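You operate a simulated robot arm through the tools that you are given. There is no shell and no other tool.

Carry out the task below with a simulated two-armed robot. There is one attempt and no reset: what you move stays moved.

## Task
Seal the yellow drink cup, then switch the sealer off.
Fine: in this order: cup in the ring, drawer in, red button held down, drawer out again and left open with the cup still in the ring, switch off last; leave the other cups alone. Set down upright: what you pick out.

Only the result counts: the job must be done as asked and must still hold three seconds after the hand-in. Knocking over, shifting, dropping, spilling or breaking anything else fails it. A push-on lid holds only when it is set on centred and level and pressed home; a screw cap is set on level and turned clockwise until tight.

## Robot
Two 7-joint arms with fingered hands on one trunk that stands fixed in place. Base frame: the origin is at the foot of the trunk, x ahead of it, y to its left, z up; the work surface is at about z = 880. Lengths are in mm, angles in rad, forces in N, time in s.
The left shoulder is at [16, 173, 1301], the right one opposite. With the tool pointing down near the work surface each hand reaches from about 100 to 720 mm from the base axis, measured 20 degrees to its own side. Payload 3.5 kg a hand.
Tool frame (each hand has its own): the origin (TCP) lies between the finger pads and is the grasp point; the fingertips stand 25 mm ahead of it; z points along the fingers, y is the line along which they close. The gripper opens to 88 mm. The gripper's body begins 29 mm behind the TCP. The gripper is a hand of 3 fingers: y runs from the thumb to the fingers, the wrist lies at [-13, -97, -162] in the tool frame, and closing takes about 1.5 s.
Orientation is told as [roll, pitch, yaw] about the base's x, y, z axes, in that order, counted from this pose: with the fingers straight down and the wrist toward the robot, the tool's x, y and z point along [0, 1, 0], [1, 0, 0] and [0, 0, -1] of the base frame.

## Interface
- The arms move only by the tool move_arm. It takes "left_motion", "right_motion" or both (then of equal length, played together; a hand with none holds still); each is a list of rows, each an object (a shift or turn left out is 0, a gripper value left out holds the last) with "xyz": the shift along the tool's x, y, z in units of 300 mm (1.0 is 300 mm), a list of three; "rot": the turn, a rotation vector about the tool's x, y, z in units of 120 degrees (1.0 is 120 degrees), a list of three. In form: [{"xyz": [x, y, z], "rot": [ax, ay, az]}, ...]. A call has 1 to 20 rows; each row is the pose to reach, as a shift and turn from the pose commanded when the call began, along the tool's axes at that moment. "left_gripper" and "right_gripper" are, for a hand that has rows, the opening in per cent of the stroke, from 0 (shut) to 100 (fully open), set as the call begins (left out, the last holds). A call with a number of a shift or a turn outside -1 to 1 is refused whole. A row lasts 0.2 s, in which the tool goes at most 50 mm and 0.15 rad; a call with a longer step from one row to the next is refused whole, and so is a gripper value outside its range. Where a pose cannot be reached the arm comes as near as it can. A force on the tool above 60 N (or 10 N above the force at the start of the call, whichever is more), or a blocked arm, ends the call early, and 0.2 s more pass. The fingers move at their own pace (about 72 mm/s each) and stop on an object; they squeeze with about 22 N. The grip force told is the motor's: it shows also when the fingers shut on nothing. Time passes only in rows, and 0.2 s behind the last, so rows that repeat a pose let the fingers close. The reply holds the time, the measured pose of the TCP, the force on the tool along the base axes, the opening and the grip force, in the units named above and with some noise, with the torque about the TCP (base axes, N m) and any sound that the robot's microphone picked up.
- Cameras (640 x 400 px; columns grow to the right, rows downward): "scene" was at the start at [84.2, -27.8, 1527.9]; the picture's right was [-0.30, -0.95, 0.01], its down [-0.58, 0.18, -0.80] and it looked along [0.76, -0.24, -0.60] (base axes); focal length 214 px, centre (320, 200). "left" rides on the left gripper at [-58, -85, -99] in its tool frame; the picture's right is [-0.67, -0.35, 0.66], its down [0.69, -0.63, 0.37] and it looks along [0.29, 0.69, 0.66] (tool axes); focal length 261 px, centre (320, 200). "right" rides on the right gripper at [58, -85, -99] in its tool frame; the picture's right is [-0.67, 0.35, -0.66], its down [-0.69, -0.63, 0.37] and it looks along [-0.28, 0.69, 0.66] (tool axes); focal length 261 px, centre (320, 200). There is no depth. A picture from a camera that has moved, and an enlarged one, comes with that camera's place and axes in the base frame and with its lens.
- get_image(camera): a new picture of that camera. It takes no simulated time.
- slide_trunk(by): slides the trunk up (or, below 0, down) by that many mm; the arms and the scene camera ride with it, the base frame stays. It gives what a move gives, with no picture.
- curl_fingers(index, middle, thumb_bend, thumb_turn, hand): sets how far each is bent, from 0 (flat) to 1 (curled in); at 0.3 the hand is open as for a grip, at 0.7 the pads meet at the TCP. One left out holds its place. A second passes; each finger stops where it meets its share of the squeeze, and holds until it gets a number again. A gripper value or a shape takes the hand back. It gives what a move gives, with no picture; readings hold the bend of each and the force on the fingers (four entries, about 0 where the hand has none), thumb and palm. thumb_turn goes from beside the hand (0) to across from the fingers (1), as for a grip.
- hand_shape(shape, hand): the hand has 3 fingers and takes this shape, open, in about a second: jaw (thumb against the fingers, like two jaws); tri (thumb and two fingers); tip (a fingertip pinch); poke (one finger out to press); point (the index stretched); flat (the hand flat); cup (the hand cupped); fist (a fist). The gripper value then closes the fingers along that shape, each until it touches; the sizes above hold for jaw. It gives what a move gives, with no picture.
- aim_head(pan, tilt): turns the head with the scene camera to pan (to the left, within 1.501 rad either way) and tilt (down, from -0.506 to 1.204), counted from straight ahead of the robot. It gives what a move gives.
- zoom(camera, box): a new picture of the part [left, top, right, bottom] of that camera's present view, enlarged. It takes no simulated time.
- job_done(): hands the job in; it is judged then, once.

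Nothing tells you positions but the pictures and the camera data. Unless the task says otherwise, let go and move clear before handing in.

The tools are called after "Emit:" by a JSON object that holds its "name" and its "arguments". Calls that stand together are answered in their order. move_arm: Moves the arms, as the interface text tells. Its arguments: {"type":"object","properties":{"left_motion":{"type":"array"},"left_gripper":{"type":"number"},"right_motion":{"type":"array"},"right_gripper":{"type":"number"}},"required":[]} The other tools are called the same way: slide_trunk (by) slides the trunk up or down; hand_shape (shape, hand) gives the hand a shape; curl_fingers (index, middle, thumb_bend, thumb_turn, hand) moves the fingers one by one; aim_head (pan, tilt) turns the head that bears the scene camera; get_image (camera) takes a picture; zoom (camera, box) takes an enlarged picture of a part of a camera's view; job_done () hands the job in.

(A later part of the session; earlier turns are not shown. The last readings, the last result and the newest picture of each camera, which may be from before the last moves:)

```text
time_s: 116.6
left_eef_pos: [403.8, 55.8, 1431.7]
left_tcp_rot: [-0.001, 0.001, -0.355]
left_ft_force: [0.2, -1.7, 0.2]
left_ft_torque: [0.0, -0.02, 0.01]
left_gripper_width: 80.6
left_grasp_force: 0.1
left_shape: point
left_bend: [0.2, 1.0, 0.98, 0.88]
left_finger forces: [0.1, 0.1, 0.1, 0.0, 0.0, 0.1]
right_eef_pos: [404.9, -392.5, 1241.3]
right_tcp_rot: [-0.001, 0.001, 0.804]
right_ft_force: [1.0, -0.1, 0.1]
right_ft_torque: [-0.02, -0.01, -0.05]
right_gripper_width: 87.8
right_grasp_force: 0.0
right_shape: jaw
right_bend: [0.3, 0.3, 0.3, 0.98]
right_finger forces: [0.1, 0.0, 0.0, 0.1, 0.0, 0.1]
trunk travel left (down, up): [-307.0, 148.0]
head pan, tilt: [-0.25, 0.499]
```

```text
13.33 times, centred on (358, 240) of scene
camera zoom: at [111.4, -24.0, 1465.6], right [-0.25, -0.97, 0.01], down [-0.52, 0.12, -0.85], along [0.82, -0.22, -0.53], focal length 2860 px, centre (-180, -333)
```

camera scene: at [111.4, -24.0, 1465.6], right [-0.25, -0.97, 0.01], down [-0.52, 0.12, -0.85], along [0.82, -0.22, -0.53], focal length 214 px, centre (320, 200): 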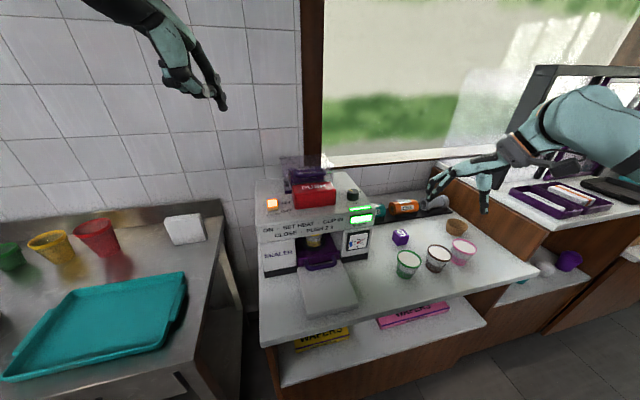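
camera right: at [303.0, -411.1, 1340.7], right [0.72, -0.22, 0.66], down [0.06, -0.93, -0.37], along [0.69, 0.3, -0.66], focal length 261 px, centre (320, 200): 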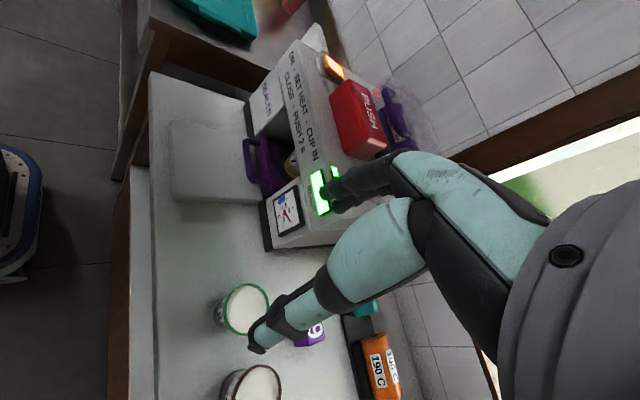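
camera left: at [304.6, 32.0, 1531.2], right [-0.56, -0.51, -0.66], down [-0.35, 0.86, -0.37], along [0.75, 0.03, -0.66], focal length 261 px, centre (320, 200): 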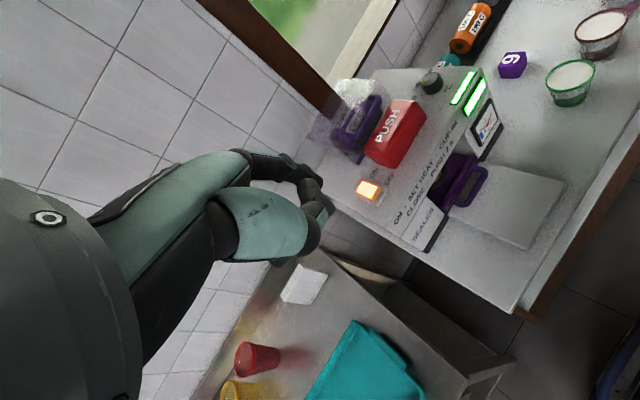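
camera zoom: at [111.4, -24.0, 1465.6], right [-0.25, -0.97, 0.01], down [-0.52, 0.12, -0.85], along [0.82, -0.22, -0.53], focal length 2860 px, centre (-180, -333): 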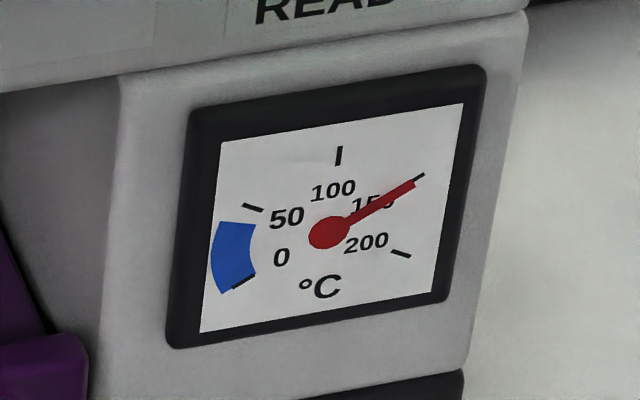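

The dial's pointer is parallel to the 150 tick and the gauge is on 150, so all is set. The button's top centre works out near (671, -150, 1148), with the film cover right behind it, so I'll press near its front half with the stretched left index. First I'll move above it.

Emit:
{"name": "move_arm", "arguments": {"left_motion": [{"xyz": [-0.034, 0.097, 0.03], "rot": [0, 0, 0.002]}, {"xyz": [-0.068, 0.195, 0.07], "rot": [0, 0, 0.005]}, {"xyz": [-0.101, 0.292, 0.12], "rot": [0, 0, 0.007]}, {"xyz": [-0.135, 0.39, 0.17], "rot": [0, 0, 0.01]}, {"xyz": [-0.169, 0.487, 0.22], "rot": [0, 0, 0.012]}, {"xyz": [-0.203, 0.585, 0.27], "rot": [0, 0, 0.014]}, {"xyz": [-0.236, 0.682, 0.32], "rot": [0, 0, 0.017]}, {"xyz": [-0.27, 0.78, 0.37], "rot": [0, 0, 0.019]}, {"xyz": [-0.304, 0.877, 0.433], "rot": [0, 0, 0.0215]}, {"xyz": [-0.304, 0.877, 0.433], "rot": [0, 0, 0.0215]}]}}

Emit:
{"name": "get_image", "arguments": {"camera": "left"}}

Emit:
{"name": "zoom", "arguments": {"camera": "right", "box": [280, 0, 460, 180]}}

Emit:
{"name": "zoom", "arguments": {"camera": "scene", "box": [240, 120, 380, 260]}}

```text
time_s: 118.8
left_eef_pos: [604.3, -107.4, 1292.2]
left_tcp_rot: [0.001, 0.0, -0.401]
left_ft_force: [-1.3, 0.6, 0.0]
left_ft_torque: [0.0, -0.02, -0.04]
left_gripper_width: 80.3
left_grasp_force: 0.0
left_shape: point
left_bend: [0.2, 1.0, 0.98, 0.88]
left_finger forces: [0.0, 0.1, 0.0, 0.1, 0.0, 0.1]
left hand out of reach, approached as far as the arm can: row 9, 10
right_eef_pos: [403.2, -391.4, 1242.6]
right_tcp_rot: [0.0, 0.001, 0.802]
right_ft_force: [0.6, 0.3, -0.6]
right_ft_torque: [-0.01, 0.01, 0.0]
right_gripper_width: 87.9
right_grasp_force: 0.1
right_shape: jaw
right_bend: [0.3, 0.3, 0.3, 0.98]
right_finger forces: [0.0, 0.1, 0.0, 0.1, 0.0, 0.0]
trunk travel left (down, up): [-307.0, 148.0]
head pan, tilt: [-0.25, 0.499]
```

```text
taken
camera left: at [504.5, -127.9, 1392.3], right [-0.58, -0.48, -0.66], down [-0.31, 0.88, -0.37], along [0.75, -0.01, -0.66], focal length 261 px, centre (320, 200)
```

left: 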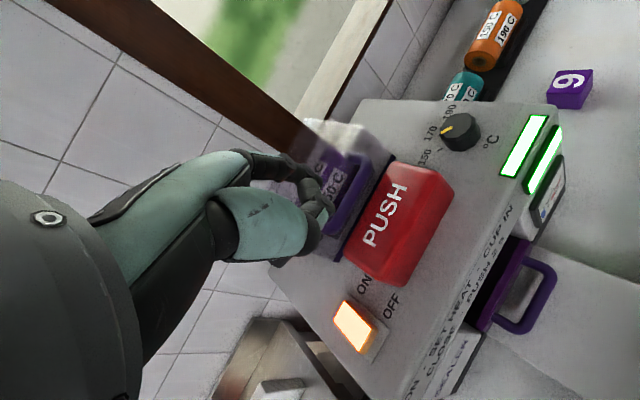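

```text
2.22 times, centred on (370, 90) of right
camera zoom: at [302.8, -410.5, 1341.0], right [0.72, -0.21, 0.66], down [0.06, -0.93, -0.37], along [0.69, 0.3, -0.66], focal length 579 px, centre (209, 444)
```

zoom: 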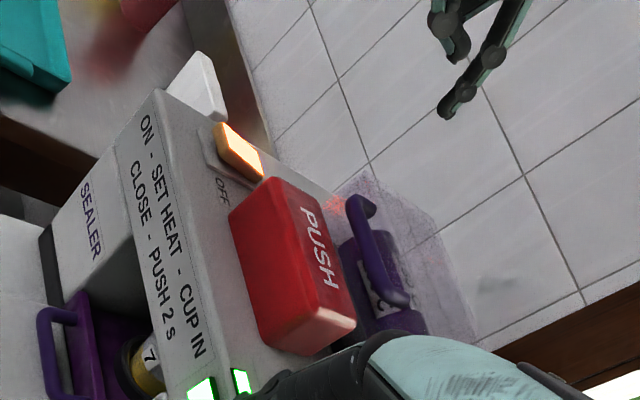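

```text
2.86 times, centred on (310, 190) of scene
camera zoom: at [111.1, -23.5, 1465.8], right [-0.25, -0.97, 0.01], down [-0.52, 0.12, -0.85], along [0.82, -0.22, -0.53], focal length 613 px, centre (349, 229)
```

zoom: 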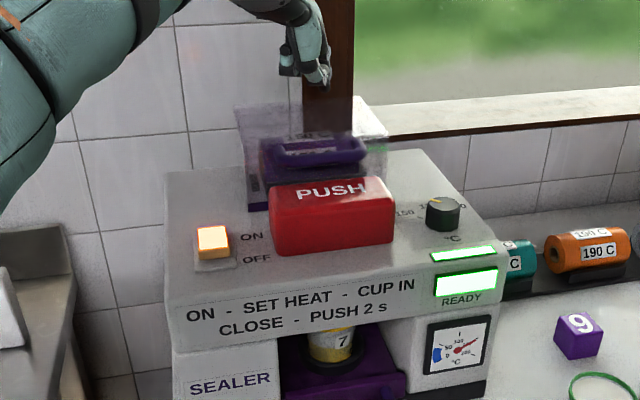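

Emit:
{"name": "zoom", "arguments": {"camera": "left", "box": [290, 120, 490, 360]}}

```text
1.67 times, centred on (390, 240) of left
camera zoom: at [504.5, -127.9, 1392.3], right [-0.58, -0.48, -0.66], down [-0.31, 0.88, -0.37], along [0.75, -0.01, -0.66], focal length 434 px, centre (203, 133)
```

zoom: 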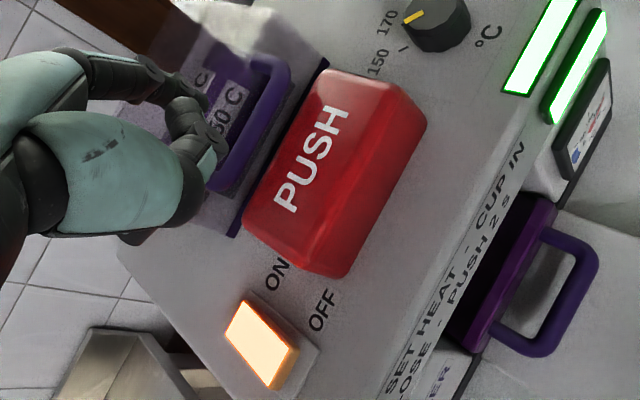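

Consistent measurements: the button top spans x 646–696, y -87 to -211, z about 1147, and the cover starts at x of about 739. I'll bring the index tip down above the button's centre.

Emit:
{"name": "move_arm", "arguments": {"left_motion": [{"xyz": [-0.002, 0.01, 0.07]}, {"xyz": [-0.006, 0.025, 0.14]}, {"xyz": [-0.01, 0.04, 0.21]}, {"xyz": [-0.014, 0.055, 0.27]}, {"xyz": [-0.017, 0.064, 0.324]}, {"xyz": [-0.017, 0.064, 0.324]}]}}

Emit:
{"name": "zoom", "arguments": {"camera": "left", "box": [230, 100, 430, 300]}}

Emit:
{"name": "zoom", "arguments": {"camera": "right", "box": [280, 0, 460, 180]}}

Emit:
{"name": "zoom", "arguments": {"camera": "scene", "box": [240, 120, 380, 260]}}

```text
time_s: 120.2
left_eef_pos: [618.6, -119.6, 1194.7]
left_tcp_rot: [-0.002, -0.002, -0.402]
left_ft_force: [0.6, 0.6, 0.2]
left_ft_torque: [0.02, -0.02, 0.03]
left_gripper_width: 80.5
left_grasp_force: 0.1
left_shape: point
left_bend: [0.2, 1.0, 0.98, 0.88]
left_finger forces: [0.0, 0.0, 0.0, 0.0, 0.0, 0.1]
right_eef_pos: [402.3, -392.3, 1240.5]
right_tcp_rot: [0.0, 0.001, 0.802]
right_ft_force: [-0.3, 0.6, -1.2]
right_ft_torque: [-0.04, 0.01, 0.02]
right_gripper_width: 88.0
right_grasp_force: 0.1
right_shape: jaw
right_bend: [0.3, 0.3, 0.3, 0.98]
right_finger forces: [0.0, 0.0, 0.0, 0.1, 0.1, 0.1]
trunk travel left (down, up): [-307.0, 148.0]
head pan, tilt: [-0.25, 0.499]
```

```text
2.00 times, centred on (330, 200) of left
camera zoom: at [519.2, -139.9, 1295.7], right [-0.58, -0.48, -0.66], down [-0.31, 0.88, -0.37], along [0.75, -0.01, -0.66], focal length 521 px, centre (300, 200)
```

zoom: 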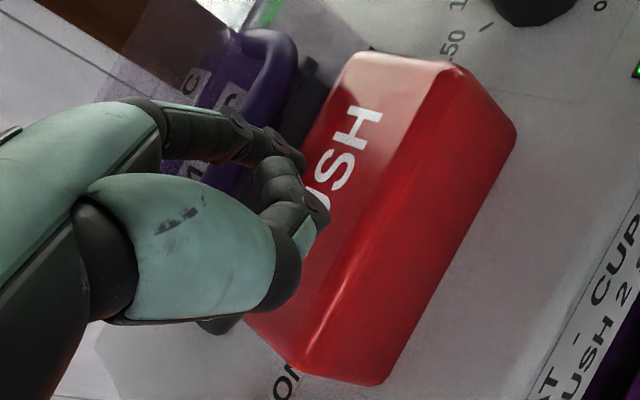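

```text
2.22 times, centred on (370, 90) of right
camera zoom: at [302.7, -411.3, 1340.7], right [0.72, -0.22, 0.66], down [0.06, -0.93, -0.37], along [0.69, 0.3, -0.66], focal length 579 px, centre (209, 444)
```

zoom: 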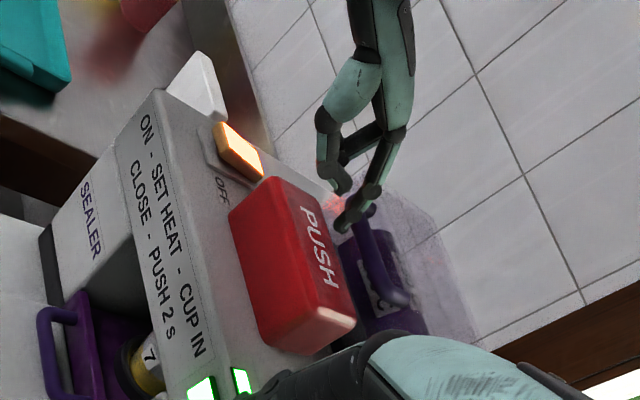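

```text
2.86 times, centred on (310, 190) of scene
camera zoom: at [111.0, -24.3, 1465.7], right [-0.25, -0.97, 0.01], down [-0.52, 0.12, -0.85], along [0.82, -0.22, -0.53], focal length 613 px, centre (349, 229)
```

zoom: 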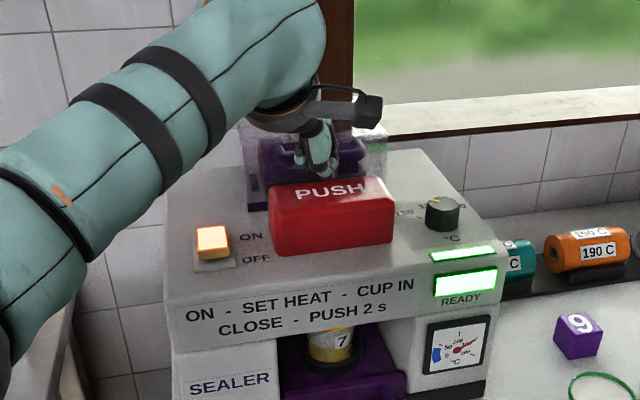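

The fingertip is over the button. I'll lower until contact and then press.

Emit:
{"name": "move_arm", "arguments": {"left_motion": [{"xyz": [0, 0, 0.03]}, {"xyz": [0, 0, 0.06]}, {"xyz": [0, 0, 0.075]}, {"xyz": [0, 0, 0.085]}, {"xyz": [0, 0, 0.095]}, {"xyz": [0, 0, 0.095]}]}}

Emit:
{"name": "zoom", "arguments": {"camera": "scene", "box": [240, 120, 380, 260]}}

```text
time_s: 121.6
left_eef_pos: [620.1, -119.2, 1167.2]
left_tcp_rot: [0.0, -0.001, -0.4]
left_ft_force: [-0.6, 0.9, 4.4]
left_ft_torque: [-0.1, -0.15, 0.01]
left_gripper_width: 0.0
left_grasp_force: 0.0
left_shape: point
left_bend: [0.19, 1.0, 0.98, 0.88]
left_finger forces: [3.4, 0.0, 0.0, 0.1, 0.2, 0.1]
right_eef_pos: [402.5, -392.3, 1241.4]
right_tcp_rot: [-0.001, -0.003, 0.803]
right_ft_force: [0.4, 0.0, 0.6]
right_ft_torque: [-0.03, -0.03, 0.01]
right_gripper_width: 87.8
right_grasp_force: 0.1
right_shape: jaw
right_bend: [0.3, 0.3, 0.3, 0.98]
right_finger forces: [0.1, 0.0, 0.1, 0.0, 0.0, 0.1]
trunk travel left (down, up): [-307.0, 148.0]
head pan, tilt: [-0.25, 0.499]
```

```text
2.86 times, centred on (310, 190) of scene
camera zoom: at [110.5, -23.9, 1465.8], right [-0.25, -0.97, 0.01], down [-0.51, 0.12, -0.85], along [0.82, -0.22, -0.53], focal length 613 px, centre (349, 229)
```

zoom: 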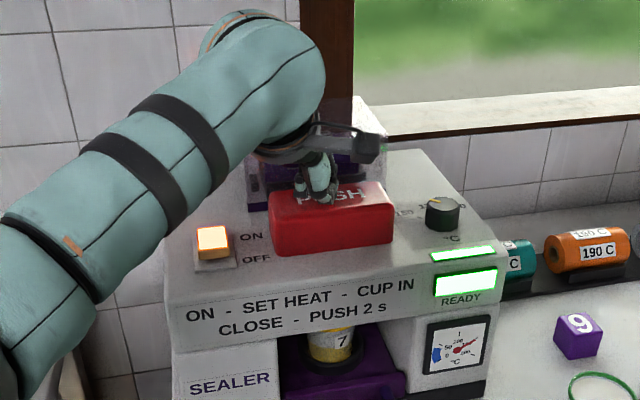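

Contact at the predicted height (4 N). Pressing down further and holding.

Emit:
{"name": "move_arm", "arguments": {"left_motion": [{"xyz": [0, 0, 0.01]}, {"xyz": [0, 0, 0.02]}, {"xyz": [0, 0, 0.027]}, {"xyz": [0, 0, 0.027]}, {"xyz": [0, 0, 0.027]}, {"xyz": [0, 0, 0.027]}]}}

Emit:
{"name": "zoom", "arguments": {"camera": "scene", "box": [240, 120, 380, 260]}}

```text
time_s: 123.0
left_eef_pos: [619.7, -118.2, 1157.8]
left_tcp_rot: [0.0, -0.001, -0.4]
left_ft_force: [-1.4, 1.4, 6.4]
left_ft_torque: [-0.21, -0.25, -0.04]
left_gripper_width: 0.0
left_grasp_force: 0.0
left_shape: point
left_bend: [0.19, 1.0, 0.98, 0.88]
left_finger forces: [6.5, 0.0, 0.1, 0.0, 0.0, 0.1]
right_eef_pos: [402.8, -391.4, 1242.4]
right_tcp_rot: [-0.002, -0.004, 0.802]
right_ft_force: [0.1, -0.2, -0.6]
right_ft_torque: [-0.01, 0.02, -0.02]
right_gripper_width: 87.7
right_grasp_force: 0.0
right_shape: jaw
right_bend: [0.3, 0.3, 0.3, 0.98]
right_finger forces: [0.0, 0.0, 0.0, 0.0, 0.1, 0.1]
trunk travel left (down, up): [-307.0, 148.0]
head pan, tilt: [-0.25, 0.499]
heard: click
```

```text
2.86 times, centred on (310, 190) of scene
camera zoom: at [109.7, -23.6, 1465.9], right [-0.25, -0.97, 0.01], down [-0.51, 0.12, -0.85], along [0.82, -0.22, -0.53], focal length 613 px, centre (349, 229)
```

zoom: 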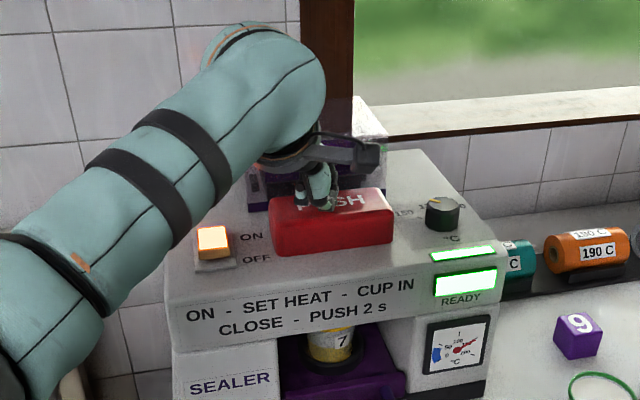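

The button clicked down. I'll hold it for a bit over 2 seconds more.

Emit:
{"name": "move_arm", "arguments": {"left_motion": [{"xyz": [0, 0, 0.003]}, {"xyz": [0, 0, 0.003]}, {"xyz": [0, 0, 0.003]}, {"xyz": [0, 0, 0.003]}, {"xyz": [0, 0, 0.003]}, {"xyz": [0, 0, 0.003]}, {"xyz": [0, 0, 0.003]}, {"xyz": [0, 0, 0.003]}, {"xyz": [0, 0, 0.003]}]}}

Emit:
{"name": "zoom", "arguments": {"camera": "scene", "box": [240, 120, 380, 260]}}

```text
time_s: 125.0
left_eef_pos: [620.1, -119.4, 1158.7]
left_tcp_rot: [-0.001, -0.002, -0.4]
left_ft_force: [-1.8, 0.9, 6.7]
left_ft_torque: [-0.21, -0.26, 0.02]
left_gripper_width: 0.1
left_grasp_force: 0.0
left_shape: point
left_bend: [0.19, 1.0, 0.98, 0.88]
left_finger forces: [6.6, 0.0, 0.0, 0.0, 0.0, 0.1]
right_eef_pos: [402.5, -391.6, 1243.2]
right_tcp_rot: [-0.001, 0.0, 0.802]
right_ft_force: [0.9, -0.9, -0.3]
right_ft_torque: [0.0, -0.03, -0.02]
right_gripper_width: 88.0
right_grasp_force: 0.1
right_shape: jaw
right_bend: [0.3, 0.3, 0.3, 0.98]
right_finger forces: [0.0, 0.0, 0.2, 0.1, 0.0, 0.0]
trunk travel left (down, up): [-307.0, 148.0]
head pan, tilt: [-0.25, 0.499]
```

```text
2.86 times, centred on (310, 190) of scene
camera zoom: at [109.6, -23.5, 1465.9], right [-0.25, -0.97, 0.01], down [-0.51, 0.12, -0.85], along [0.82, -0.22, -0.53], focal length 613 px, centre (349, 229)
```

zoom: 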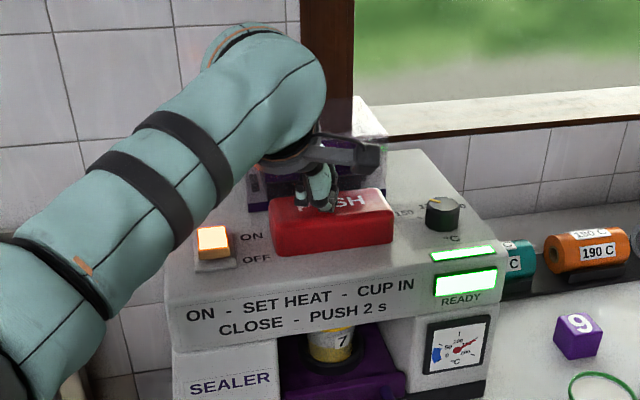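

About 2.5 s held. I'll hold a moment longer and then release upward.

Emit:
{"name": "move_arm", "arguments": {"left_motion": [{"xyz": [0, 0, 0]}, {"xyz": [0, 0, 0]}, {"xyz": [0, 0, -0.03]}, {"xyz": [0, 0, -0.08]}, {"xyz": [0, 0, -0.15]}, {"xyz": [0, 0, -0.2]}, {"xyz": [0, 0, -0.2]}]}}

Emit:
{"name": "zoom", "arguments": {"camera": "scene", "box": [240, 120, 380, 260]}}

```text
time_s: 126.6
left_eef_pos: [622.8, -120.2, 1216.8]
left_tcp_rot: [-0.002, 0.001, -0.4]
left_ft_force: [0.5, -0.4, 0.5]
left_ft_torque: [0.03, 0.01, 0.03]
left_gripper_width: 0.0
left_grasp_force: 0.1
left_shape: point
left_bend: [0.2, 1.0, 0.98, 0.88]
left_finger forces: [0.0, 0.0, 0.0, 0.0, 0.0, 0.0]
right_eef_pos: [404.5, -391.7, 1241.2]
right_tcp_rot: [-0.001, 0.001, 0.803]
right_ft_force: [-0.3, 0.8, -0.5]
right_ft_torque: [0.0, 0.0, -0.02]
right_gripper_width: 88.0
right_grasp_force: 0.1
right_shape: jaw
right_bend: [0.3, 0.3, 0.3, 0.98]
right_finger forces: [0.0, 0.0, 0.1, 0.0, 0.1, 0.0]
trunk travel left (down, up): [-307.0, 148.0]
head pan, tilt: [-0.25, 0.499]
```

```text
2.86 times, centred on (310, 190) of scene
camera zoom: at [111.7, -24.1, 1465.6], right [-0.25, -0.97, 0.01], down [-0.52, 0.12, -0.85], along [0.82, -0.22, -0.53], focal length 613 px, centre (349, 229)
```

zoom: 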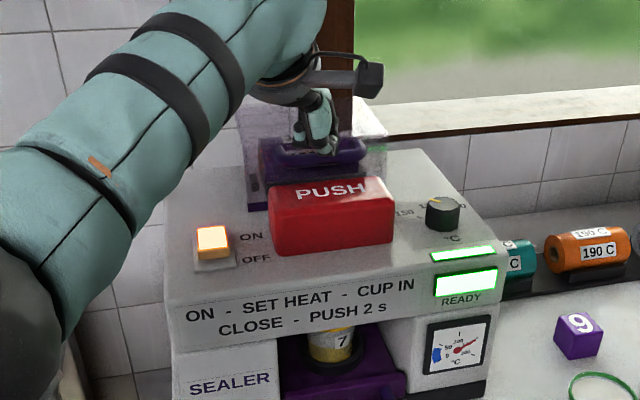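

The button popped back up. Now I'll bring the left index back around in front and down toward the handle to pull the drawer out.

Emit:
{"name": "move_arm", "arguments": {"left_motion": [{"xyz": [-0.03, -0.07, -0.05]}, {"xyz": [-0.08, -0.19, -0.06]}, {"xyz": [-0.14, -0.33, -0.06]}, {"xyz": [-0.2, -0.47, -0.06]}, {"xyz": [-0.241, -0.568, -0.05]}, {"xyz": [-0.241, -0.568, 0.08]}, {"xyz": [-0.241, -0.568, 0.22]}, {"xyz": [-0.241, -0.568, 0.36]}, {"xyz": [-0.241, -0.568, 0.5]}, {"xyz": [-0.241, -0.568, 0.63]}, {"xyz": [-0.241, -0.568, 0.74]}, {"xyz": [-0.241, -0.568, 0.767]}, {"xyz": [-0.241, -0.568, 0.767]}]}}

Emit:
{"name": "get_image", "arguments": {"camera": "left"}}

Emit:
{"name": "get_image", "arguments": {"camera": "right"}}

Emit:
{"name": "get_image", "arguments": {"camera": "scene"}}

```text
time_s: 128.8
left_eef_pos: [474.0, -61.1, 1010.6]
left_tcp_rot: [0.121, -0.005, -0.316]
left_ft_force: [-1.0, -0.7, 0.2]
left_ft_torque: [0.0, 0.0, 0.04]
left_gripper_width: 0.0
left_grasp_force: 0.1
left_shape: point
left_bend: [0.2, 1.0, 0.98, 0.88]
left_finger forces: [0.0, 0.0, 0.1, 0.1, 0.0, 0.1]
left hand out of reach, approached as far as the arm can: row 5
right_eef_pos: [404.0, -392.1, 1241.7]
right_tcp_rot: [0.0, 0.0, 0.804]
right_ft_force: [0.7, 1.1, 0.2]
right_ft_torque: [-0.01, 0.0, 0.01]
right_gripper_width: 88.1
right_grasp_force: 0.1
right_shape: jaw
right_bend: [0.3, 0.3, 0.3, 0.98]
right_finger forces: [0.0, 0.1, 0.1, 0.1, 0.0, 0.1]
trunk travel left (down, up): [-307.0, 148.0]
head pan, tilt: [-0.25, 0.499]
stopped in row 11 (left hand): the arm was blocked; the commanded pose is now the measured one
```

```text
taken
camera left: at [372.2, -100.1, 1103.8], right [-0.51, -0.45, -0.73], down [-0.37, 0.88, -0.28], along [0.78, 0.13, -0.62], focal length 261 px, centre (320, 200)
```

left: 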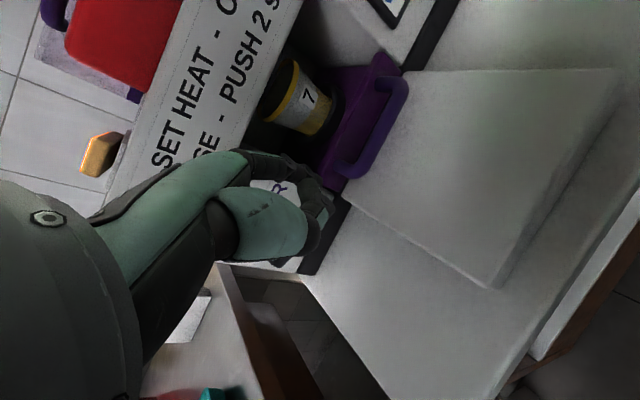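

```text
taken
camera right: at [303.0, -410.6, 1340.9], right [0.72, -0.21, 0.66], down [0.06, -0.93, -0.37], along [0.69, 0.3, -0.66], focal length 261 px, centre (320, 200)
```

right: 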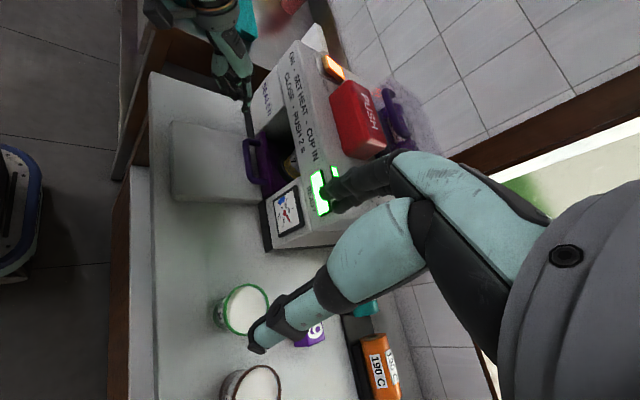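

```text
taken
camera scene: at [111.3, -23.6, 1465.7], right [-0.25, -0.97, 0.01], down [-0.52, 0.12, -0.85], along [0.82, -0.22, -0.53], focal length 214 px, centre (320, 200)
```

scene: 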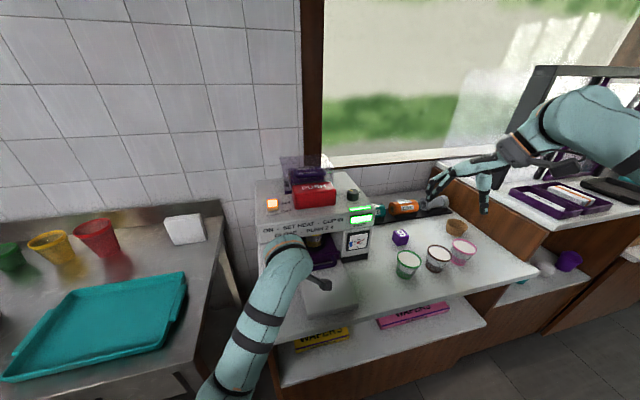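

The left arm was reported blocked on the way down and is off-track at (474, -61, 1011). I'll look at the left arm's posture and surroundings before moving further.

Emit:
{"name": "aim_head", "arguments": {"pan": 0.3, "tilt": 0.9}}

Emit:
{"name": "get_image", "arguments": {"camera": "scene"}}

```text
time_s: 129.8
left_eef_pos: [474.4, -61.8, 1011.7]
left_tcp_rot: [0.124, -0.007, -0.316]
left_ft_force: [-0.7, 0.7, 0.6]
left_ft_torque: [0.0, -0.03, 0.02]
left_gripper_width: 0.2
left_grasp_force: 0.0
left_shape: point
left_bend: [0.2, 1.0, 0.98, 0.88]
left_finger forces: [0.0, 0.0, 0.0, 0.0, 0.1, 0.0]
right_eef_pos: [403.0, -392.1, 1242.2]
right_tcp_rot: [0.0, 0.002, 0.804]
right_ft_force: [-0.2, -0.2, -0.3]
right_ft_torque: [-0.06, -0.01, -0.01]
right_gripper_width: 88.1
right_grasp_force: 0.0
right_shape: jaw
right_bend: [0.3, 0.3, 0.3, 0.98]
right_finger forces: [0.0, 0.0, 0.1, 0.0, 0.0, 0.0]
trunk travel left (down, up): [-307.0, 148.0]
head pan, tilt: [0.3, 0.901]
```

```text
taken
camera scene: at [93.3, 20.5, 1432.9], right [0.29, -0.96, -0.02], down [-0.78, -0.23, -0.58], along [0.55, 0.18, -0.82], focal length 214 px, centre (320, 200)
```

scene: 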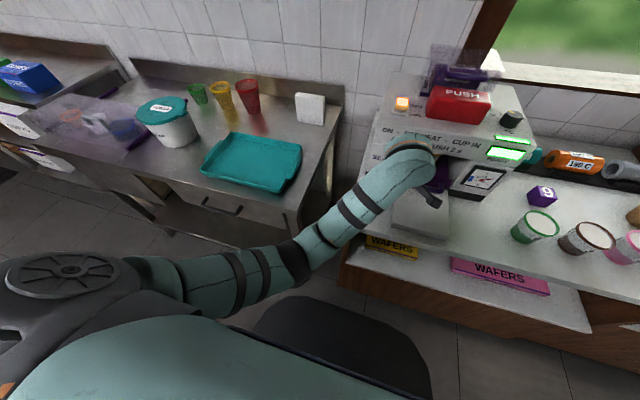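

No contact is visible; it looks like the arm got caught switching elbow posture. I'll re-level the hand slowly and back off a little.

Emit:
{"name": "move_arm", "arguments": {"left_motion": [{"xyz": [-0.015, -0.005, -0.01], "rot": [0, -0.0075, 0.005]}, {"xyz": [-0.035, -0.012, -0.02], "rot": [0, -0.015, 0.01]}, {"xyz": [-0.06, -0.02, -0.03], "rot": [0, -0.023, 0.016]}, {"xyz": [-0.085, -0.028, -0.04], "rot": [0, -0.031, 0.022]}, {"xyz": [-0.11, -0.037, -0.05], "rot": [0, -0.04, 0.028]}, {"xyz": [-0.135, -0.046, -0.06], "rot": [0, -0.049, 0.034]}, {"xyz": [-0.158, -0.054, -0.067], "rot": [0, -0.0578, 0.04]}, {"xyz": [-0.158, -0.054, -0.067], "rot": [0, -0.0578, 0.04]}, {"xyz": [-0.158, -0.054, -0.067], "rot": [0, -0.0578, 0.04]}]}}

Emit:
{"name": "get_image", "arguments": {"camera": "scene"}}

```text
time_s: 130.9
left_eef_pos: [487.9, -28.0, 1005.6]
left_tcp_rot: [0.173, -0.003, -0.29]
left_ft_force: [-0.6, 1.0, -0.3]
left_ft_torque: [0.0, 0.02, 0.02]
left_gripper_width: 0.1
left_grasp_force: 0.0
left_shape: point
left_bend: [0.2, 1.0, 0.98, 0.88]
left_finger forces: [0.1, 0.0, 0.0, 0.0, 0.0, 0.0]
right_eef_pos: [403.1, -391.6, 1242.3]
right_tcp_rot: [0.0, -0.002, 0.804]
right_ft_force: [-0.5, 0.1, 0.6]
right_ft_torque: [0.03, -0.04, 0.01]
right_gripper_width: 88.1
right_grasp_force: 0.2
right_shape: jaw
right_bend: [0.3, 0.3, 0.3, 0.98]
right_finger forces: [0.0, 0.0, 0.0, 0.0, 0.0, 0.1]
trunk travel left (down, up): [-307.0, 148.0]
head pan, tilt: [0.3, 0.901]
stopped in row 5 (left hand): the arm was blocked; the commanded pose is now the measured one
```

```text
taken
camera scene: at [93.2, 20.7, 1432.9], right [0.29, -0.96, -0.02], down [-0.78, -0.23, -0.58], along [0.55, 0.18, -0.82], focal length 214 px, centre (320, 200)
```

scene: 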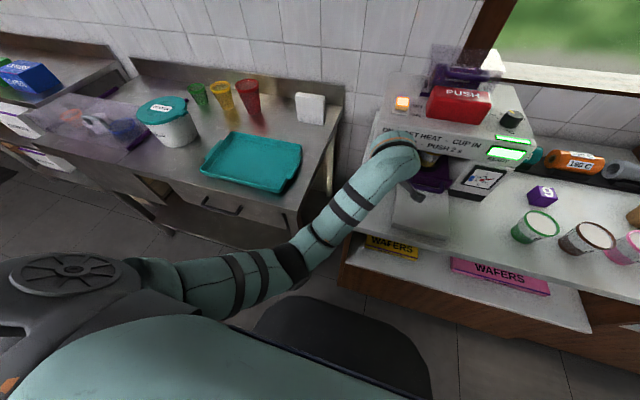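

The left arm is trying an inward elbow posture that its own torso blocks, because the trunk is too high for such a low hand position. I'll bring the left hand up and to the left into a natural posture first.

Emit:
{"name": "move_arm", "arguments": {"left_motion": [{"xyz": [0.02, -0.01, -0.03], "rot": [0, -0.005, 0]}, {"xyz": [0.05, -0.03, -0.08], "rot": [0, -0.012, 0]}, {"xyz": [0.09, -0.06, -0.14], "rot": [0, -0.022, 0]}, {"xyz": [0.13, -0.085, -0.2], "rot": [0, -0.034, 0]}, {"xyz": [0.17, -0.115, -0.26], "rot": [0, -0.046, 0]}, {"xyz": [0.21, -0.145, -0.32], "rot": [0, -0.058, 0]}, {"xyz": [0.25, -0.17, -0.38], "rot": [0, -0.07, 0]}, {"xyz": [0.3, -0.204, -0.455], "rot": [0, -0.0826, 0]}, {"xyz": [0.3, -0.204, -0.455], "rot": [0, -0.0826, 0]}, {"xyz": [0.3, -0.204, -0.455], "rot": [0, -0.0826, 0]}]}}

Emit:
{"name": "get_image", "arguments": {"camera": "scene"}}

```text
time_s: 131.8
left_eef_pos: [497.7, 52.0, 1036.1]
left_tcp_rot: [0.249, 0.001, -0.212]
left_ft_force: [1.1, 0.0, 0.0]
left_ft_torque: [0.01, 0.0, 0.0]
left_gripper_width: 0.2
left_grasp_force: 0.0
left_shape: point
left_bend: [0.2, 1.0, 0.98, 0.88]
left_finger forces: [0.0, 0.0, 0.0, 0.0, 0.0, 0.0]
right_eef_pos: [403.1, -391.4, 1241.6]
right_tcp_rot: [0.001, -0.002, 0.802]
right_ft_force: [-0.7, 0.2, 0.6]
right_ft_torque: [-0.04, -0.01, -0.01]
right_gripper_width: 88.0
right_grasp_force: 0.0
right_shape: jaw
right_bend: [0.3, 0.3, 0.3, 0.98]
right_finger forces: [0.0, 0.1, 0.0, 0.1, 0.1, 0.0]
trunk travel left (down, up): [-307.0, 148.0]
head pan, tilt: [0.3, 0.901]
stopped in row 4 (left hand): the arm was blocked; the commanded pose is now the measured one
```

```text
taken
camera scene: at [93.1, 20.8, 1432.9], right [0.29, -0.96, -0.02], down [-0.78, -0.23, -0.58], along [0.55, 0.18, -0.82], focal length 214 px, centre (320, 200)
```

scene: 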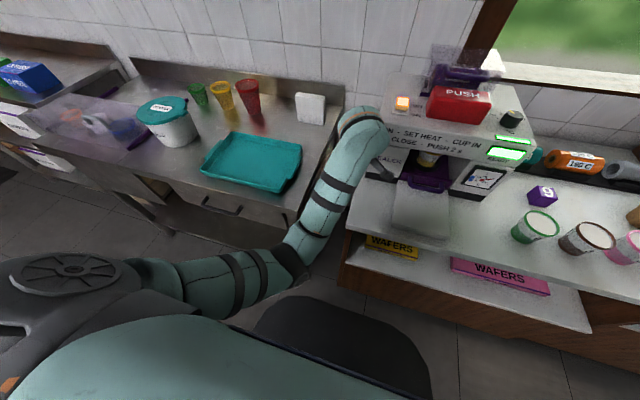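

Emit:
{"name": "move_arm", "arguments": {"left_motion": [{"xyz": [0, 0, 0]}, {"xyz": [0, 0, 0]}]}}

Emit:
{"name": "move_arm", "arguments": {"left_motion": [{"xyz": [0, 0, -0.01]}, {"xyz": [0, 0, -0.02]}, {"xyz": [0, 0, -0.03]}, {"xyz": [0, 0, -0.03]}, {"xyz": [0, 0, -0.03]}]}}

```text
time_s: 132.4
left_eef_pos: [496.1, 50.6, 1035.8]
left_tcp_rot: [0.249, 0.002, -0.214]
left_ft_force: [-0.2, -0.3, 0.2]
left_ft_torque: [-0.03, -0.02, 0.0]
left_gripper_width: 0.0
left_grasp_force: 0.1
left_shape: point
left_bend: [0.2, 1.0, 0.98, 0.88]
left_finger forces: [0.0, 0.0, 0.0, 0.1, 0.0, 0.0]
right_eef_pos: [403.9, -392.4, 1242.5]
right_tcp_rot: [0.001, 0.0, 0.803]
right_ft_force: [-0.5, 0.2, -0.1]
right_ft_torque: [0.0, 0.0, -0.03]
right_gripper_width: 87.8
right_grasp_force: 0.1
right_shape: jaw
right_bend: [0.3, 0.3, 0.3, 0.98]
right_finger forces: [0.1, 0.0, 0.0, 0.1, 0.1, 0.0]
trunk travel left (down, up): [-307.0, 148.0]
head pan, tilt: [0.3, 0.901]
```

```text
time_s: 133.8
left_eef_pos: [507.5, 81.9, 1042.1]
left_tcp_rot: [0.311, -0.001, -0.171]
left_ft_force: [-0.8, -0.4, 0.2]
left_ft_torque: [-0.01, 0.0, 0.0]
left_gripper_width: 0.1
left_grasp_force: 0.2
left_shape: point
left_bend: [0.2, 1.0, 0.98, 0.88]
left_finger forces: [0.0, 0.1, 0.0, 0.0, 0.0, 0.1]
right_eef_pos: [403.6, -391.6, 1241.7]
right_tcp_rot: [0.0, -0.004, 0.803]
right_ft_force: [0.0, 0.4, 0.2]
right_ft_torque: [-0.01, 0.01, -0.01]
right_gripper_width: 87.7
right_grasp_force: 0.0
right_shape: jaw
right_bend: [0.3, 0.3, 0.3, 0.98]
right_finger forces: [0.1, 0.0, 0.0, 0.0, 0.0, 0.1]
trunk travel left (down, up): [-307.0, 148.0]
head pan, tilt: [0.3, 0.901]
stopped in row 5 (left hand): the arm was blocked; the commanded pose is now the measured one
```

Emit:
{"name": "get_image", "arguments": {"camera": "scene"}}

Emit:
{"name": "zoom", "arguments": {"camera": "scene", "box": [0, 200, 440, 400]}}

Emit:
{"name": "aim_head", "arguments": {"pan": 0.9, "tilt": 1.1}}

Emit:
{"name": "get_image", "arguments": {"camera": "scene"}}

```text
taken
camera scene: at [93.3, 20.8, 1432.9], right [0.29, -0.96, -0.02], down [-0.78, -0.23, -0.58], along [0.55, 0.18, -0.82], focal length 214 px, centre (320, 200)
```

scene: 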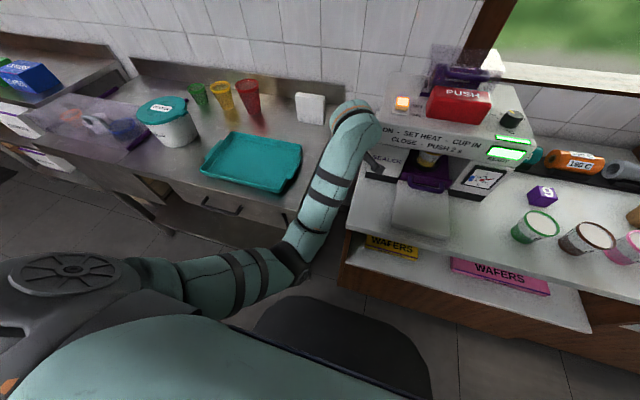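

```text
1.45 times, centred on (220, 300) of scene
camera zoom: at [93.3, 20.8, 1432.9], right [0.29, -0.96, -0.02], down [-0.78, -0.23, -0.58], along [0.55, 0.18, -0.82], focal length 312 px, centre (466, 54)
```

zoom: 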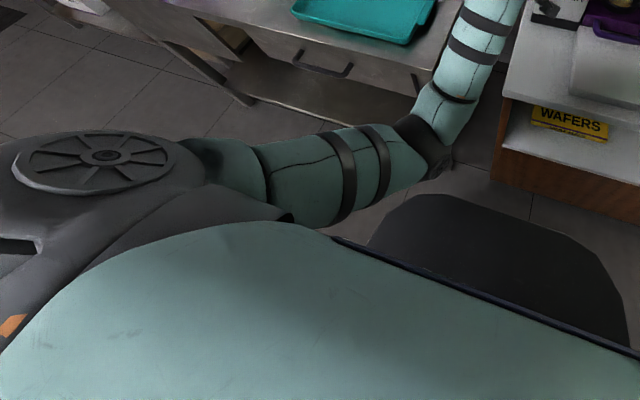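

```text
time_s: 134.8
left_eef_pos: [506.8, 79.8, 1042.3]
left_tcp_rot: [0.31, -0.001, -0.171]
left_ft_force: [-1.2, -0.1, 0.4]
left_ft_torque: [-0.02, 0.01, 0.01]
left_gripper_width: 0.1
left_grasp_force: 0.1
left_shape: point
left_bend: [0.2, 1.0, 0.98, 0.88]
left_finger forces: [0.0, 0.1, 0.0, 0.0, 0.0, 0.1]
right_eef_pos: [404.0, -393.2, 1242.6]
right_tcp_rot: [0.0, -0.003, 0.803]
right_ft_force: [-0.5, 0.0, 0.0]
right_ft_torque: [-0.02, -0.03, 0.0]
right_gripper_width: 88.0
right_grasp_force: 0.1
right_shape: jaw
right_bend: [0.3, 0.3, 0.3, 0.98]
right_finger forces: [0.0, 0.1, 0.1, 0.0, 0.0, 0.0]
trunk travel left (down, up): [-307.0, 148.0]
head pan, tilt: [0.901, 1.1]
```

```text
taken
camera scene: at [59.6, 47.7, 1421.0], right [0.78, -0.62, -0.05], down [-0.58, -0.7, -0.42], along [0.23, 0.36, -0.91], focal length 214 px, centre (320, 200)
```

scene: 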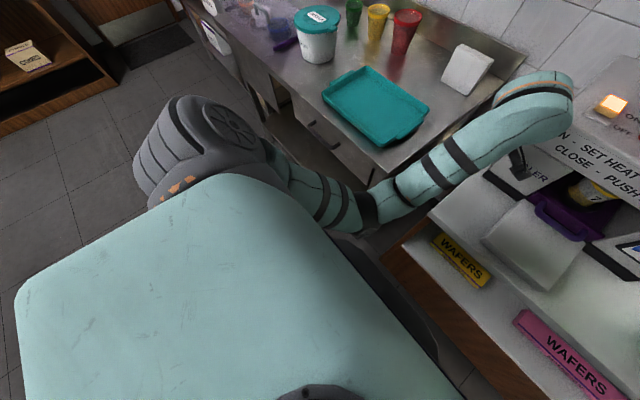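

The left upper arm is wedged against the robot's own chest edge. I'll move the left hand further left and up, keeping its current orientation, to free it.

Emit:
{"name": "move_arm", "arguments": {"left_motion": [{"xyz": [0.03, -0.005, -0.005]}, {"xyz": [0.07, -0.01, -0.012]}, {"xyz": [0.12, -0.02, -0.02]}, {"xyz": [0.17, -0.027, -0.028]}, {"xyz": [0.218, -0.034, -0.035]}, {"xyz": [0.218, -0.034, -0.035]}]}}

Emit:
{"name": "get_image", "arguments": {"camera": "scene"}}

```text
time_s: 136.4
left_eef_pos: [516.9, 182.5, 1075.8]
left_tcp_rot: [0.394, -0.012, -0.108]
left_ft_force: [0.7, -0.6, 0.6]
left_ft_torque: [-0.03, 0.0, -0.01]
left_gripper_width: 0.0
left_grasp_force: 0.0
left_shape: point
left_bend: [0.2, 1.0, 0.98, 0.88]
left_finger forces: [0.0, 0.0, 0.0, 0.0, 0.1, 0.1]
right_eef_pos: [402.0, -392.6, 1242.3]
right_tcp_rot: [0.0, -0.002, 0.802]
right_ft_force: [0.2, 0.1, 0.3]
right_ft_torque: [-0.01, -0.03, 0.01]
right_gripper_width: 88.0
right_grasp_force: 0.1
right_shape: jaw
right_bend: [0.3, 0.3, 0.3, 0.98]
right_finger forces: [0.0, 0.1, 0.0, 0.0, 0.0, 0.1]
trunk travel left (down, up): [-307.0, 148.0]
head pan, tilt: [0.901, 1.1]
stopped in row 6 (left hand): the arm was blocked; the commanded pose is now the measured one
```

```text
taken
camera scene: at [59.6, 47.9, 1421.0], right [0.78, -0.62, -0.05], down [-0.58, -0.7, -0.42], along [0.23, 0.36, -0.91], focal length 214 px, centre (320, 200)
```

scene: 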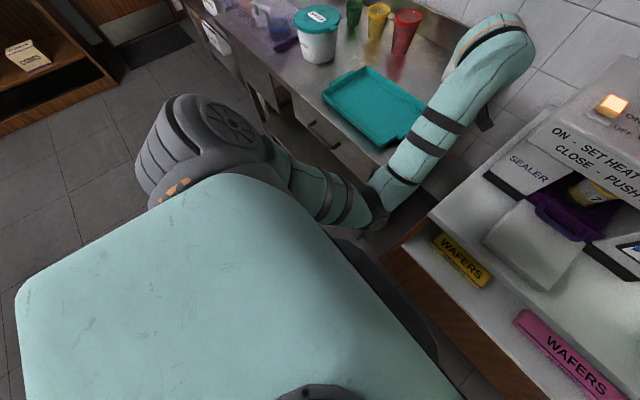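

It's coming free gradually. I'll continue left, up and slightly back.

Emit:
{"name": "move_arm", "arguments": {"left_motion": [{"xyz": [0.03, -0.02, -0.01]}, {"xyz": [0.08, -0.05, -0.025]}, {"xyz": [0.13, -0.08, -0.042]}, {"xyz": [0.18, -0.11, -0.06]}, {"xyz": [0.23, -0.14, -0.075]}, {"xyz": [0.28, -0.17, -0.092]}, {"xyz": [0.335, -0.2, -0.11]}, {"xyz": [0.388, -0.235, -0.127]}, {"xyz": [0.388, -0.235, -0.127]}]}}

Emit:
{"name": "get_image", "arguments": {"camera": "scene"}}

```text
time_s: 138.6
left_eef_pos: [453.5, 315.0, 1166.3]
left_tcp_rot: [0.444, -0.031, -0.041]
left_ft_force: [0.2, -0.4, 0.1]
left_ft_torque: [-0.01, -0.05, -0.01]
left_gripper_width: 0.0
left_grasp_force: 0.0
left_shape: point
left_bend: [0.2, 1.0, 0.98, 0.88]
left_finger forces: [0.0, 0.0, 0.0, 0.0, 0.0, 0.0]
right_eef_pos: [402.8, -392.6, 1242.2]
right_tcp_rot: [0.0, -0.002, 0.803]
right_ft_force: [0.7, -0.3, -0.4]
right_ft_torque: [0.01, -0.01, -0.02]
right_gripper_width: 88.0
right_grasp_force: 0.1
right_shape: jaw
right_bend: [0.3, 0.3, 0.3, 0.98]
right_finger forces: [0.0, 0.1, 0.1, 0.1, 0.0, 0.1]
trunk travel left (down, up): [-307.0, 148.0]
head pan, tilt: [0.901, 1.1]
stopped in row 9 (left hand): the arm was blocked; the commanded pose is now the measured one
```

```text
taken
camera scene: at [59.6, 47.9, 1421.0], right [0.78, -0.62, -0.05], down [-0.58, -0.7, -0.42], along [0.23, 0.36, -0.91], focal length 214 px, centre (320, 200)
```

scene: 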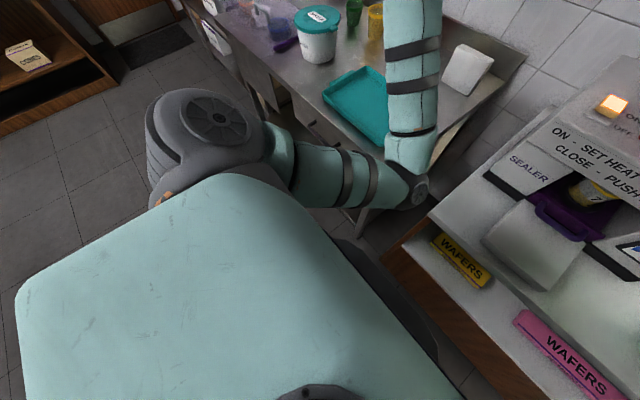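

The elbow is free of the chest now. I'll level the hand and raise it into a natural posture.

Emit:
{"name": "move_arm", "arguments": {"left_motion": [{"xyz": [0.01, -0.01, -0.04], "rot": [0, -0.02, 0]}, {"xyz": [0.02, -0.022, -0.08], "rot": [0, -0.045, 0]}, {"xyz": [0.03, -0.035, -0.12], "rot": [0, -0.07, 0]}, {"xyz": [0.04, -0.048, -0.16], "rot": [0, -0.1, 0]}, {"xyz": [0.05, -0.06, -0.2], "rot": [0, -0.13, 0]}, {"xyz": [0.06, -0.072, -0.245], "rot": [0, -0.16, 0]}, {"xyz": [0.07, -0.085, -0.29], "rot": [0, -0.19, 0]}, {"xyz": [0.08, -0.097, -0.331], "rot": [0, -0.212, 0]}, {"xyz": [0.08, -0.097, -0.331], "rot": [0, -0.212, 0]}]}}

Emit:
{"name": "get_image", "arguments": {"camera": "scene"}}

```text
time_s: 140.4
left_eef_pos: [413.3, 329.0, 1193.7]
left_tcp_rot: [0.016, 0.146, 0.047]
left_ft_force: [0.6, 0.5, 0.4]
left_ft_torque: [-0.01, 0.0, 0.01]
left_gripper_width: 0.0
left_grasp_force: 0.0
left_shape: point
left_bend: [0.2, 1.0, 0.98, 0.88]
left_finger forces: [0.1, 0.1, 0.0, 0.1, 0.0, 0.1]
right_eef_pos: [404.2, -391.5, 1242.5]
right_tcp_rot: [0.001, 0.0, 0.802]
right_ft_force: [0.3, 0.0, -0.2]
right_ft_torque: [-0.04, 0.01, 0.0]
right_gripper_width: 88.0
right_grasp_force: 0.1
right_shape: jaw
right_bend: [0.3, 0.3, 0.3, 0.98]
right_finger forces: [0.0, 0.0, 0.0, 0.0, 0.0, 0.1]
trunk travel left (down, up): [-307.0, 148.0]
head pan, tilt: [0.901, 1.1]
stopped in row 8 (left hand): the arm was blocked; the commanded pose is now the measured one
```

```text
taken
camera scene: at [60.3, 48.5, 1420.9], right [0.78, -0.62, -0.05], down [-0.58, -0.7, -0.42], along [0.23, 0.36, -0.91], focal length 214 px, centre (320, 200)
```

scene: 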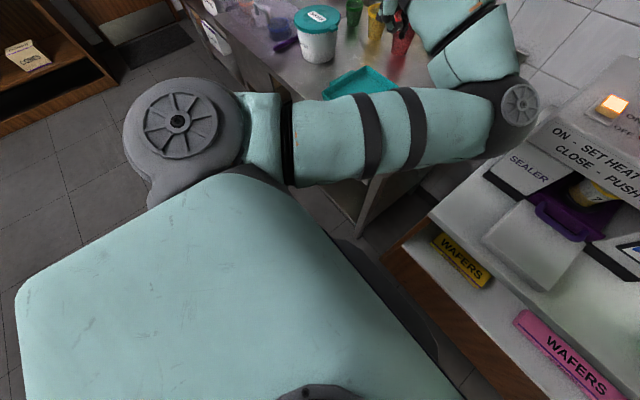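

The elbow ended up forward and inward but off the chest. To bring it back to the outer side, I'll turn the hand's yaw to the right while staying high over the left side.

Emit:
{"name": "move_arm", "arguments": {"left_motion": [{"xyz": [0, 0, -0.02], "rot": [-0.008, 0, 0.02]}, {"xyz": [0, 0, -0.045], "rot": [-0.018, -0.001, 0.045]}, {"xyz": [0, 0, -0.07], "rot": [-0.028, -0.002, 0.075]}, {"xyz": [0, 0, -0.095], "rot": [-0.038, -0.003, 0.105]}, {"xyz": [0, 0, -0.12], "rot": [-0.048, -0.004, 0.135]}, {"xyz": [0, 0, -0.145], "rot": [-0.058, -0.005, 0.165]}, {"xyz": [0, 0, -0.17], "rot": [-0.065, -0.006, 0.195]}, {"xyz": [0, 0, -0.2], "rot": [-0.07, -0.007, 0.225]}, {"xyz": [0, 0, -0.2], "rot": [-0.07, -0.008, 0.225]}]}}

Emit:
{"name": "get_image", "arguments": {"camera": "scene"}}

```text
time_s: 142.4
left_eef_pos: [420.2, 329.7, 1247.1]
left_tcp_rot: [-0.038, 0.007, -0.422]
left_ft_force: [0.1, 0.6, 0.2]
left_ft_torque: [0.0, -0.02, 0.01]
left_gripper_width: 0.0
left_grasp_force: 0.0
left_shape: point
left_bend: [0.2, 1.0, 0.98, 0.88]
left_finger forces: [0.0, 0.0, 0.0, 0.0, 0.0, 0.0]
right_eef_pos: [404.5, -392.0, 1242.1]
right_tcp_rot: [0.0, -0.001, 0.803]
right_ft_force: [-0.2, 0.0, -0.3]
right_ft_torque: [0.0, 0.02, 0.0]
right_gripper_width: 88.1
right_grasp_force: 0.1
right_shape: jaw
right_bend: [0.3, 0.3, 0.3, 0.98]
right_finger forces: [0.0, 0.0, 0.0, 0.0, 0.1, 0.0]
trunk travel left (down, up): [-307.0, 148.0]
head pan, tilt: [0.901, 1.1]
```

```text
taken
camera scene: at [59.5, 47.8, 1421.0], right [0.78, -0.62, -0.05], down [-0.58, -0.7, -0.42], along [0.23, 0.36, -0.91], focal length 214 px, centre (320, 200)
```

scene: 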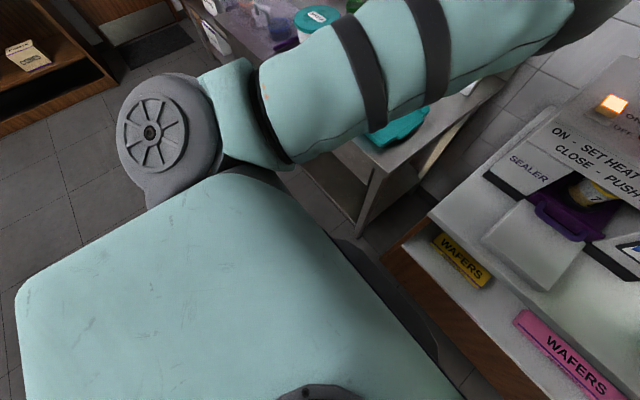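

The left arm is free and level with the elbow up, as it was when it worked well. I'll lower the trunk back to -168, where the drawer work went smoothly before.

Emit:
{"name": "slide_trunk", "arguments": {"by": -100}}

Emit:
{"name": "move_arm", "arguments": {"left_motion": [{"xyz": [-0.08, 0.02, -0.02], "rot": [0, 0.002, 0.01]}, {"xyz": [-0.17, 0.04, -0.04], "rot": [0, 0.005, 0.025]}, {"xyz": [-0.27, 0.06, -0.06], "rot": [0, 0.008, 0.04]}, {"xyz": [-0.37, 0.085, -0.08], "rot": [0, 0.011, 0.055]}, {"xyz": [-0.47, 0.11, -0.1], "rot": [0, 0.014, 0.07]}, {"xyz": [-0.57, 0.14, -0.12], "rot": [0, 0.016, 0.085]}, {"xyz": [-0.67, 0.17, -0.13], "rot": [0, 0.018, 0.1]}, {"xyz": [-0.77, 0.2, -0.13], "rot": [0, 0.018, 0.115]}, {"xyz": [-0.84, 0.23, -0.13], "rot": [0, 0.018, 0.13]}, {"xyz": [-0.84, 0.23, -0.13], "rot": [0, 0.018, 0.13]}]}}

Emit:
{"name": "get_image", "arguments": {"camera": "scene"}}

```text
time_s: 143.3
left_eef_pos: [417.9, 345.4, 1112.5]
left_tcp_rot: [-0.089, 0.143, -0.379]
left_ft_force: [-0.2, -0.5, -0.6]
left_ft_torque: [-0.04, 0.01, 0.01]
left_gripper_width: 0.3
left_grasp_force: 0.0
left_shape: point
left_bend: [0.2, 1.0, 0.98, 0.88]
left_finger forces: [0.0, 0.0, 0.0, 0.0, 0.0, 0.1]
right_eef_pos: [410.1, -392.4, 1156.1]
right_tcp_rot: [0.006, 0.008, 0.803]
right_ft_force: [-1.1, -0.8, -0.3]
right_ft_torque: [-0.01, 0.01, 0.02]
right_gripper_width: 87.8
right_grasp_force: 0.0
right_shape: jaw
right_bend: [0.3, 0.3, 0.3, 0.98]
right_finger forces: [0.1, 0.0, 0.0, 0.0, 0.0, 0.1]
trunk travel left (down, up): [-227.0, 227.0]
head pan, tilt: [0.901, 1.1]
stopped: the arm was blocked; the commanded pose is now the measured one
```

```text
time_s: 144.1
left_eef_pos: [383.0, 339.9, 1081.0]
left_tcp_rot: [-0.198, 0.237, -0.266]
left_ft_force: [0.5, 0.0, -0.8]
left_ft_torque: [-0.03, 0.01, 0.0]
left_gripper_width: 0.0
left_grasp_force: 0.1
left_shape: point
left_bend: [0.2, 1.0, 0.98, 0.88]
left_finger forces: [0.0, 0.0, 0.0, 0.0, 0.0, 0.0]
right_eef_pos: [406.2, -391.3, 1158.8]
right_tcp_rot: [0.005, 0.006, 0.803]
right_ft_force: [-0.3, -1.1, -0.6]
right_ft_torque: [0.02, 0.0, 0.01]
right_gripper_width: 87.9
right_grasp_force: 0.1
right_shape: jaw
right_bend: [0.3, 0.3, 0.3, 0.98]
right_finger forces: [0.0, 0.0, 0.1, 0.0, 0.0, 0.0]
trunk travel left (down, up): [-227.0, 227.0]
head pan, tilt: [0.901, 1.1]
stopped in row 3 (left hand): the arm was blocked; the commanded pose is now the measured one
```

```text
taken
camera scene: at [97.2, 48.2, 1333.5], right [0.78, -0.62, -0.11], down [-0.61, -0.7, -0.37], along [0.16, 0.36, -0.92], focal length 214 px, centre (320, 200)
```

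scene: 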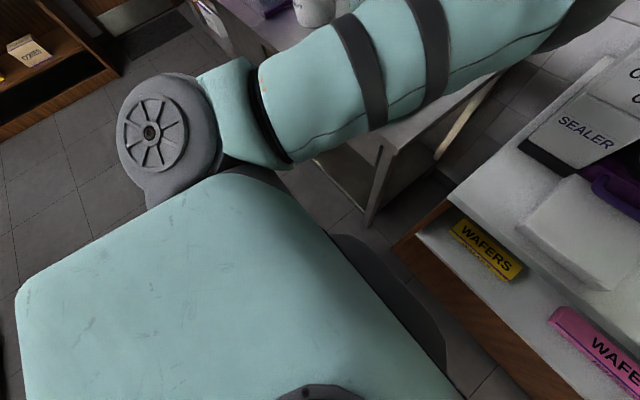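

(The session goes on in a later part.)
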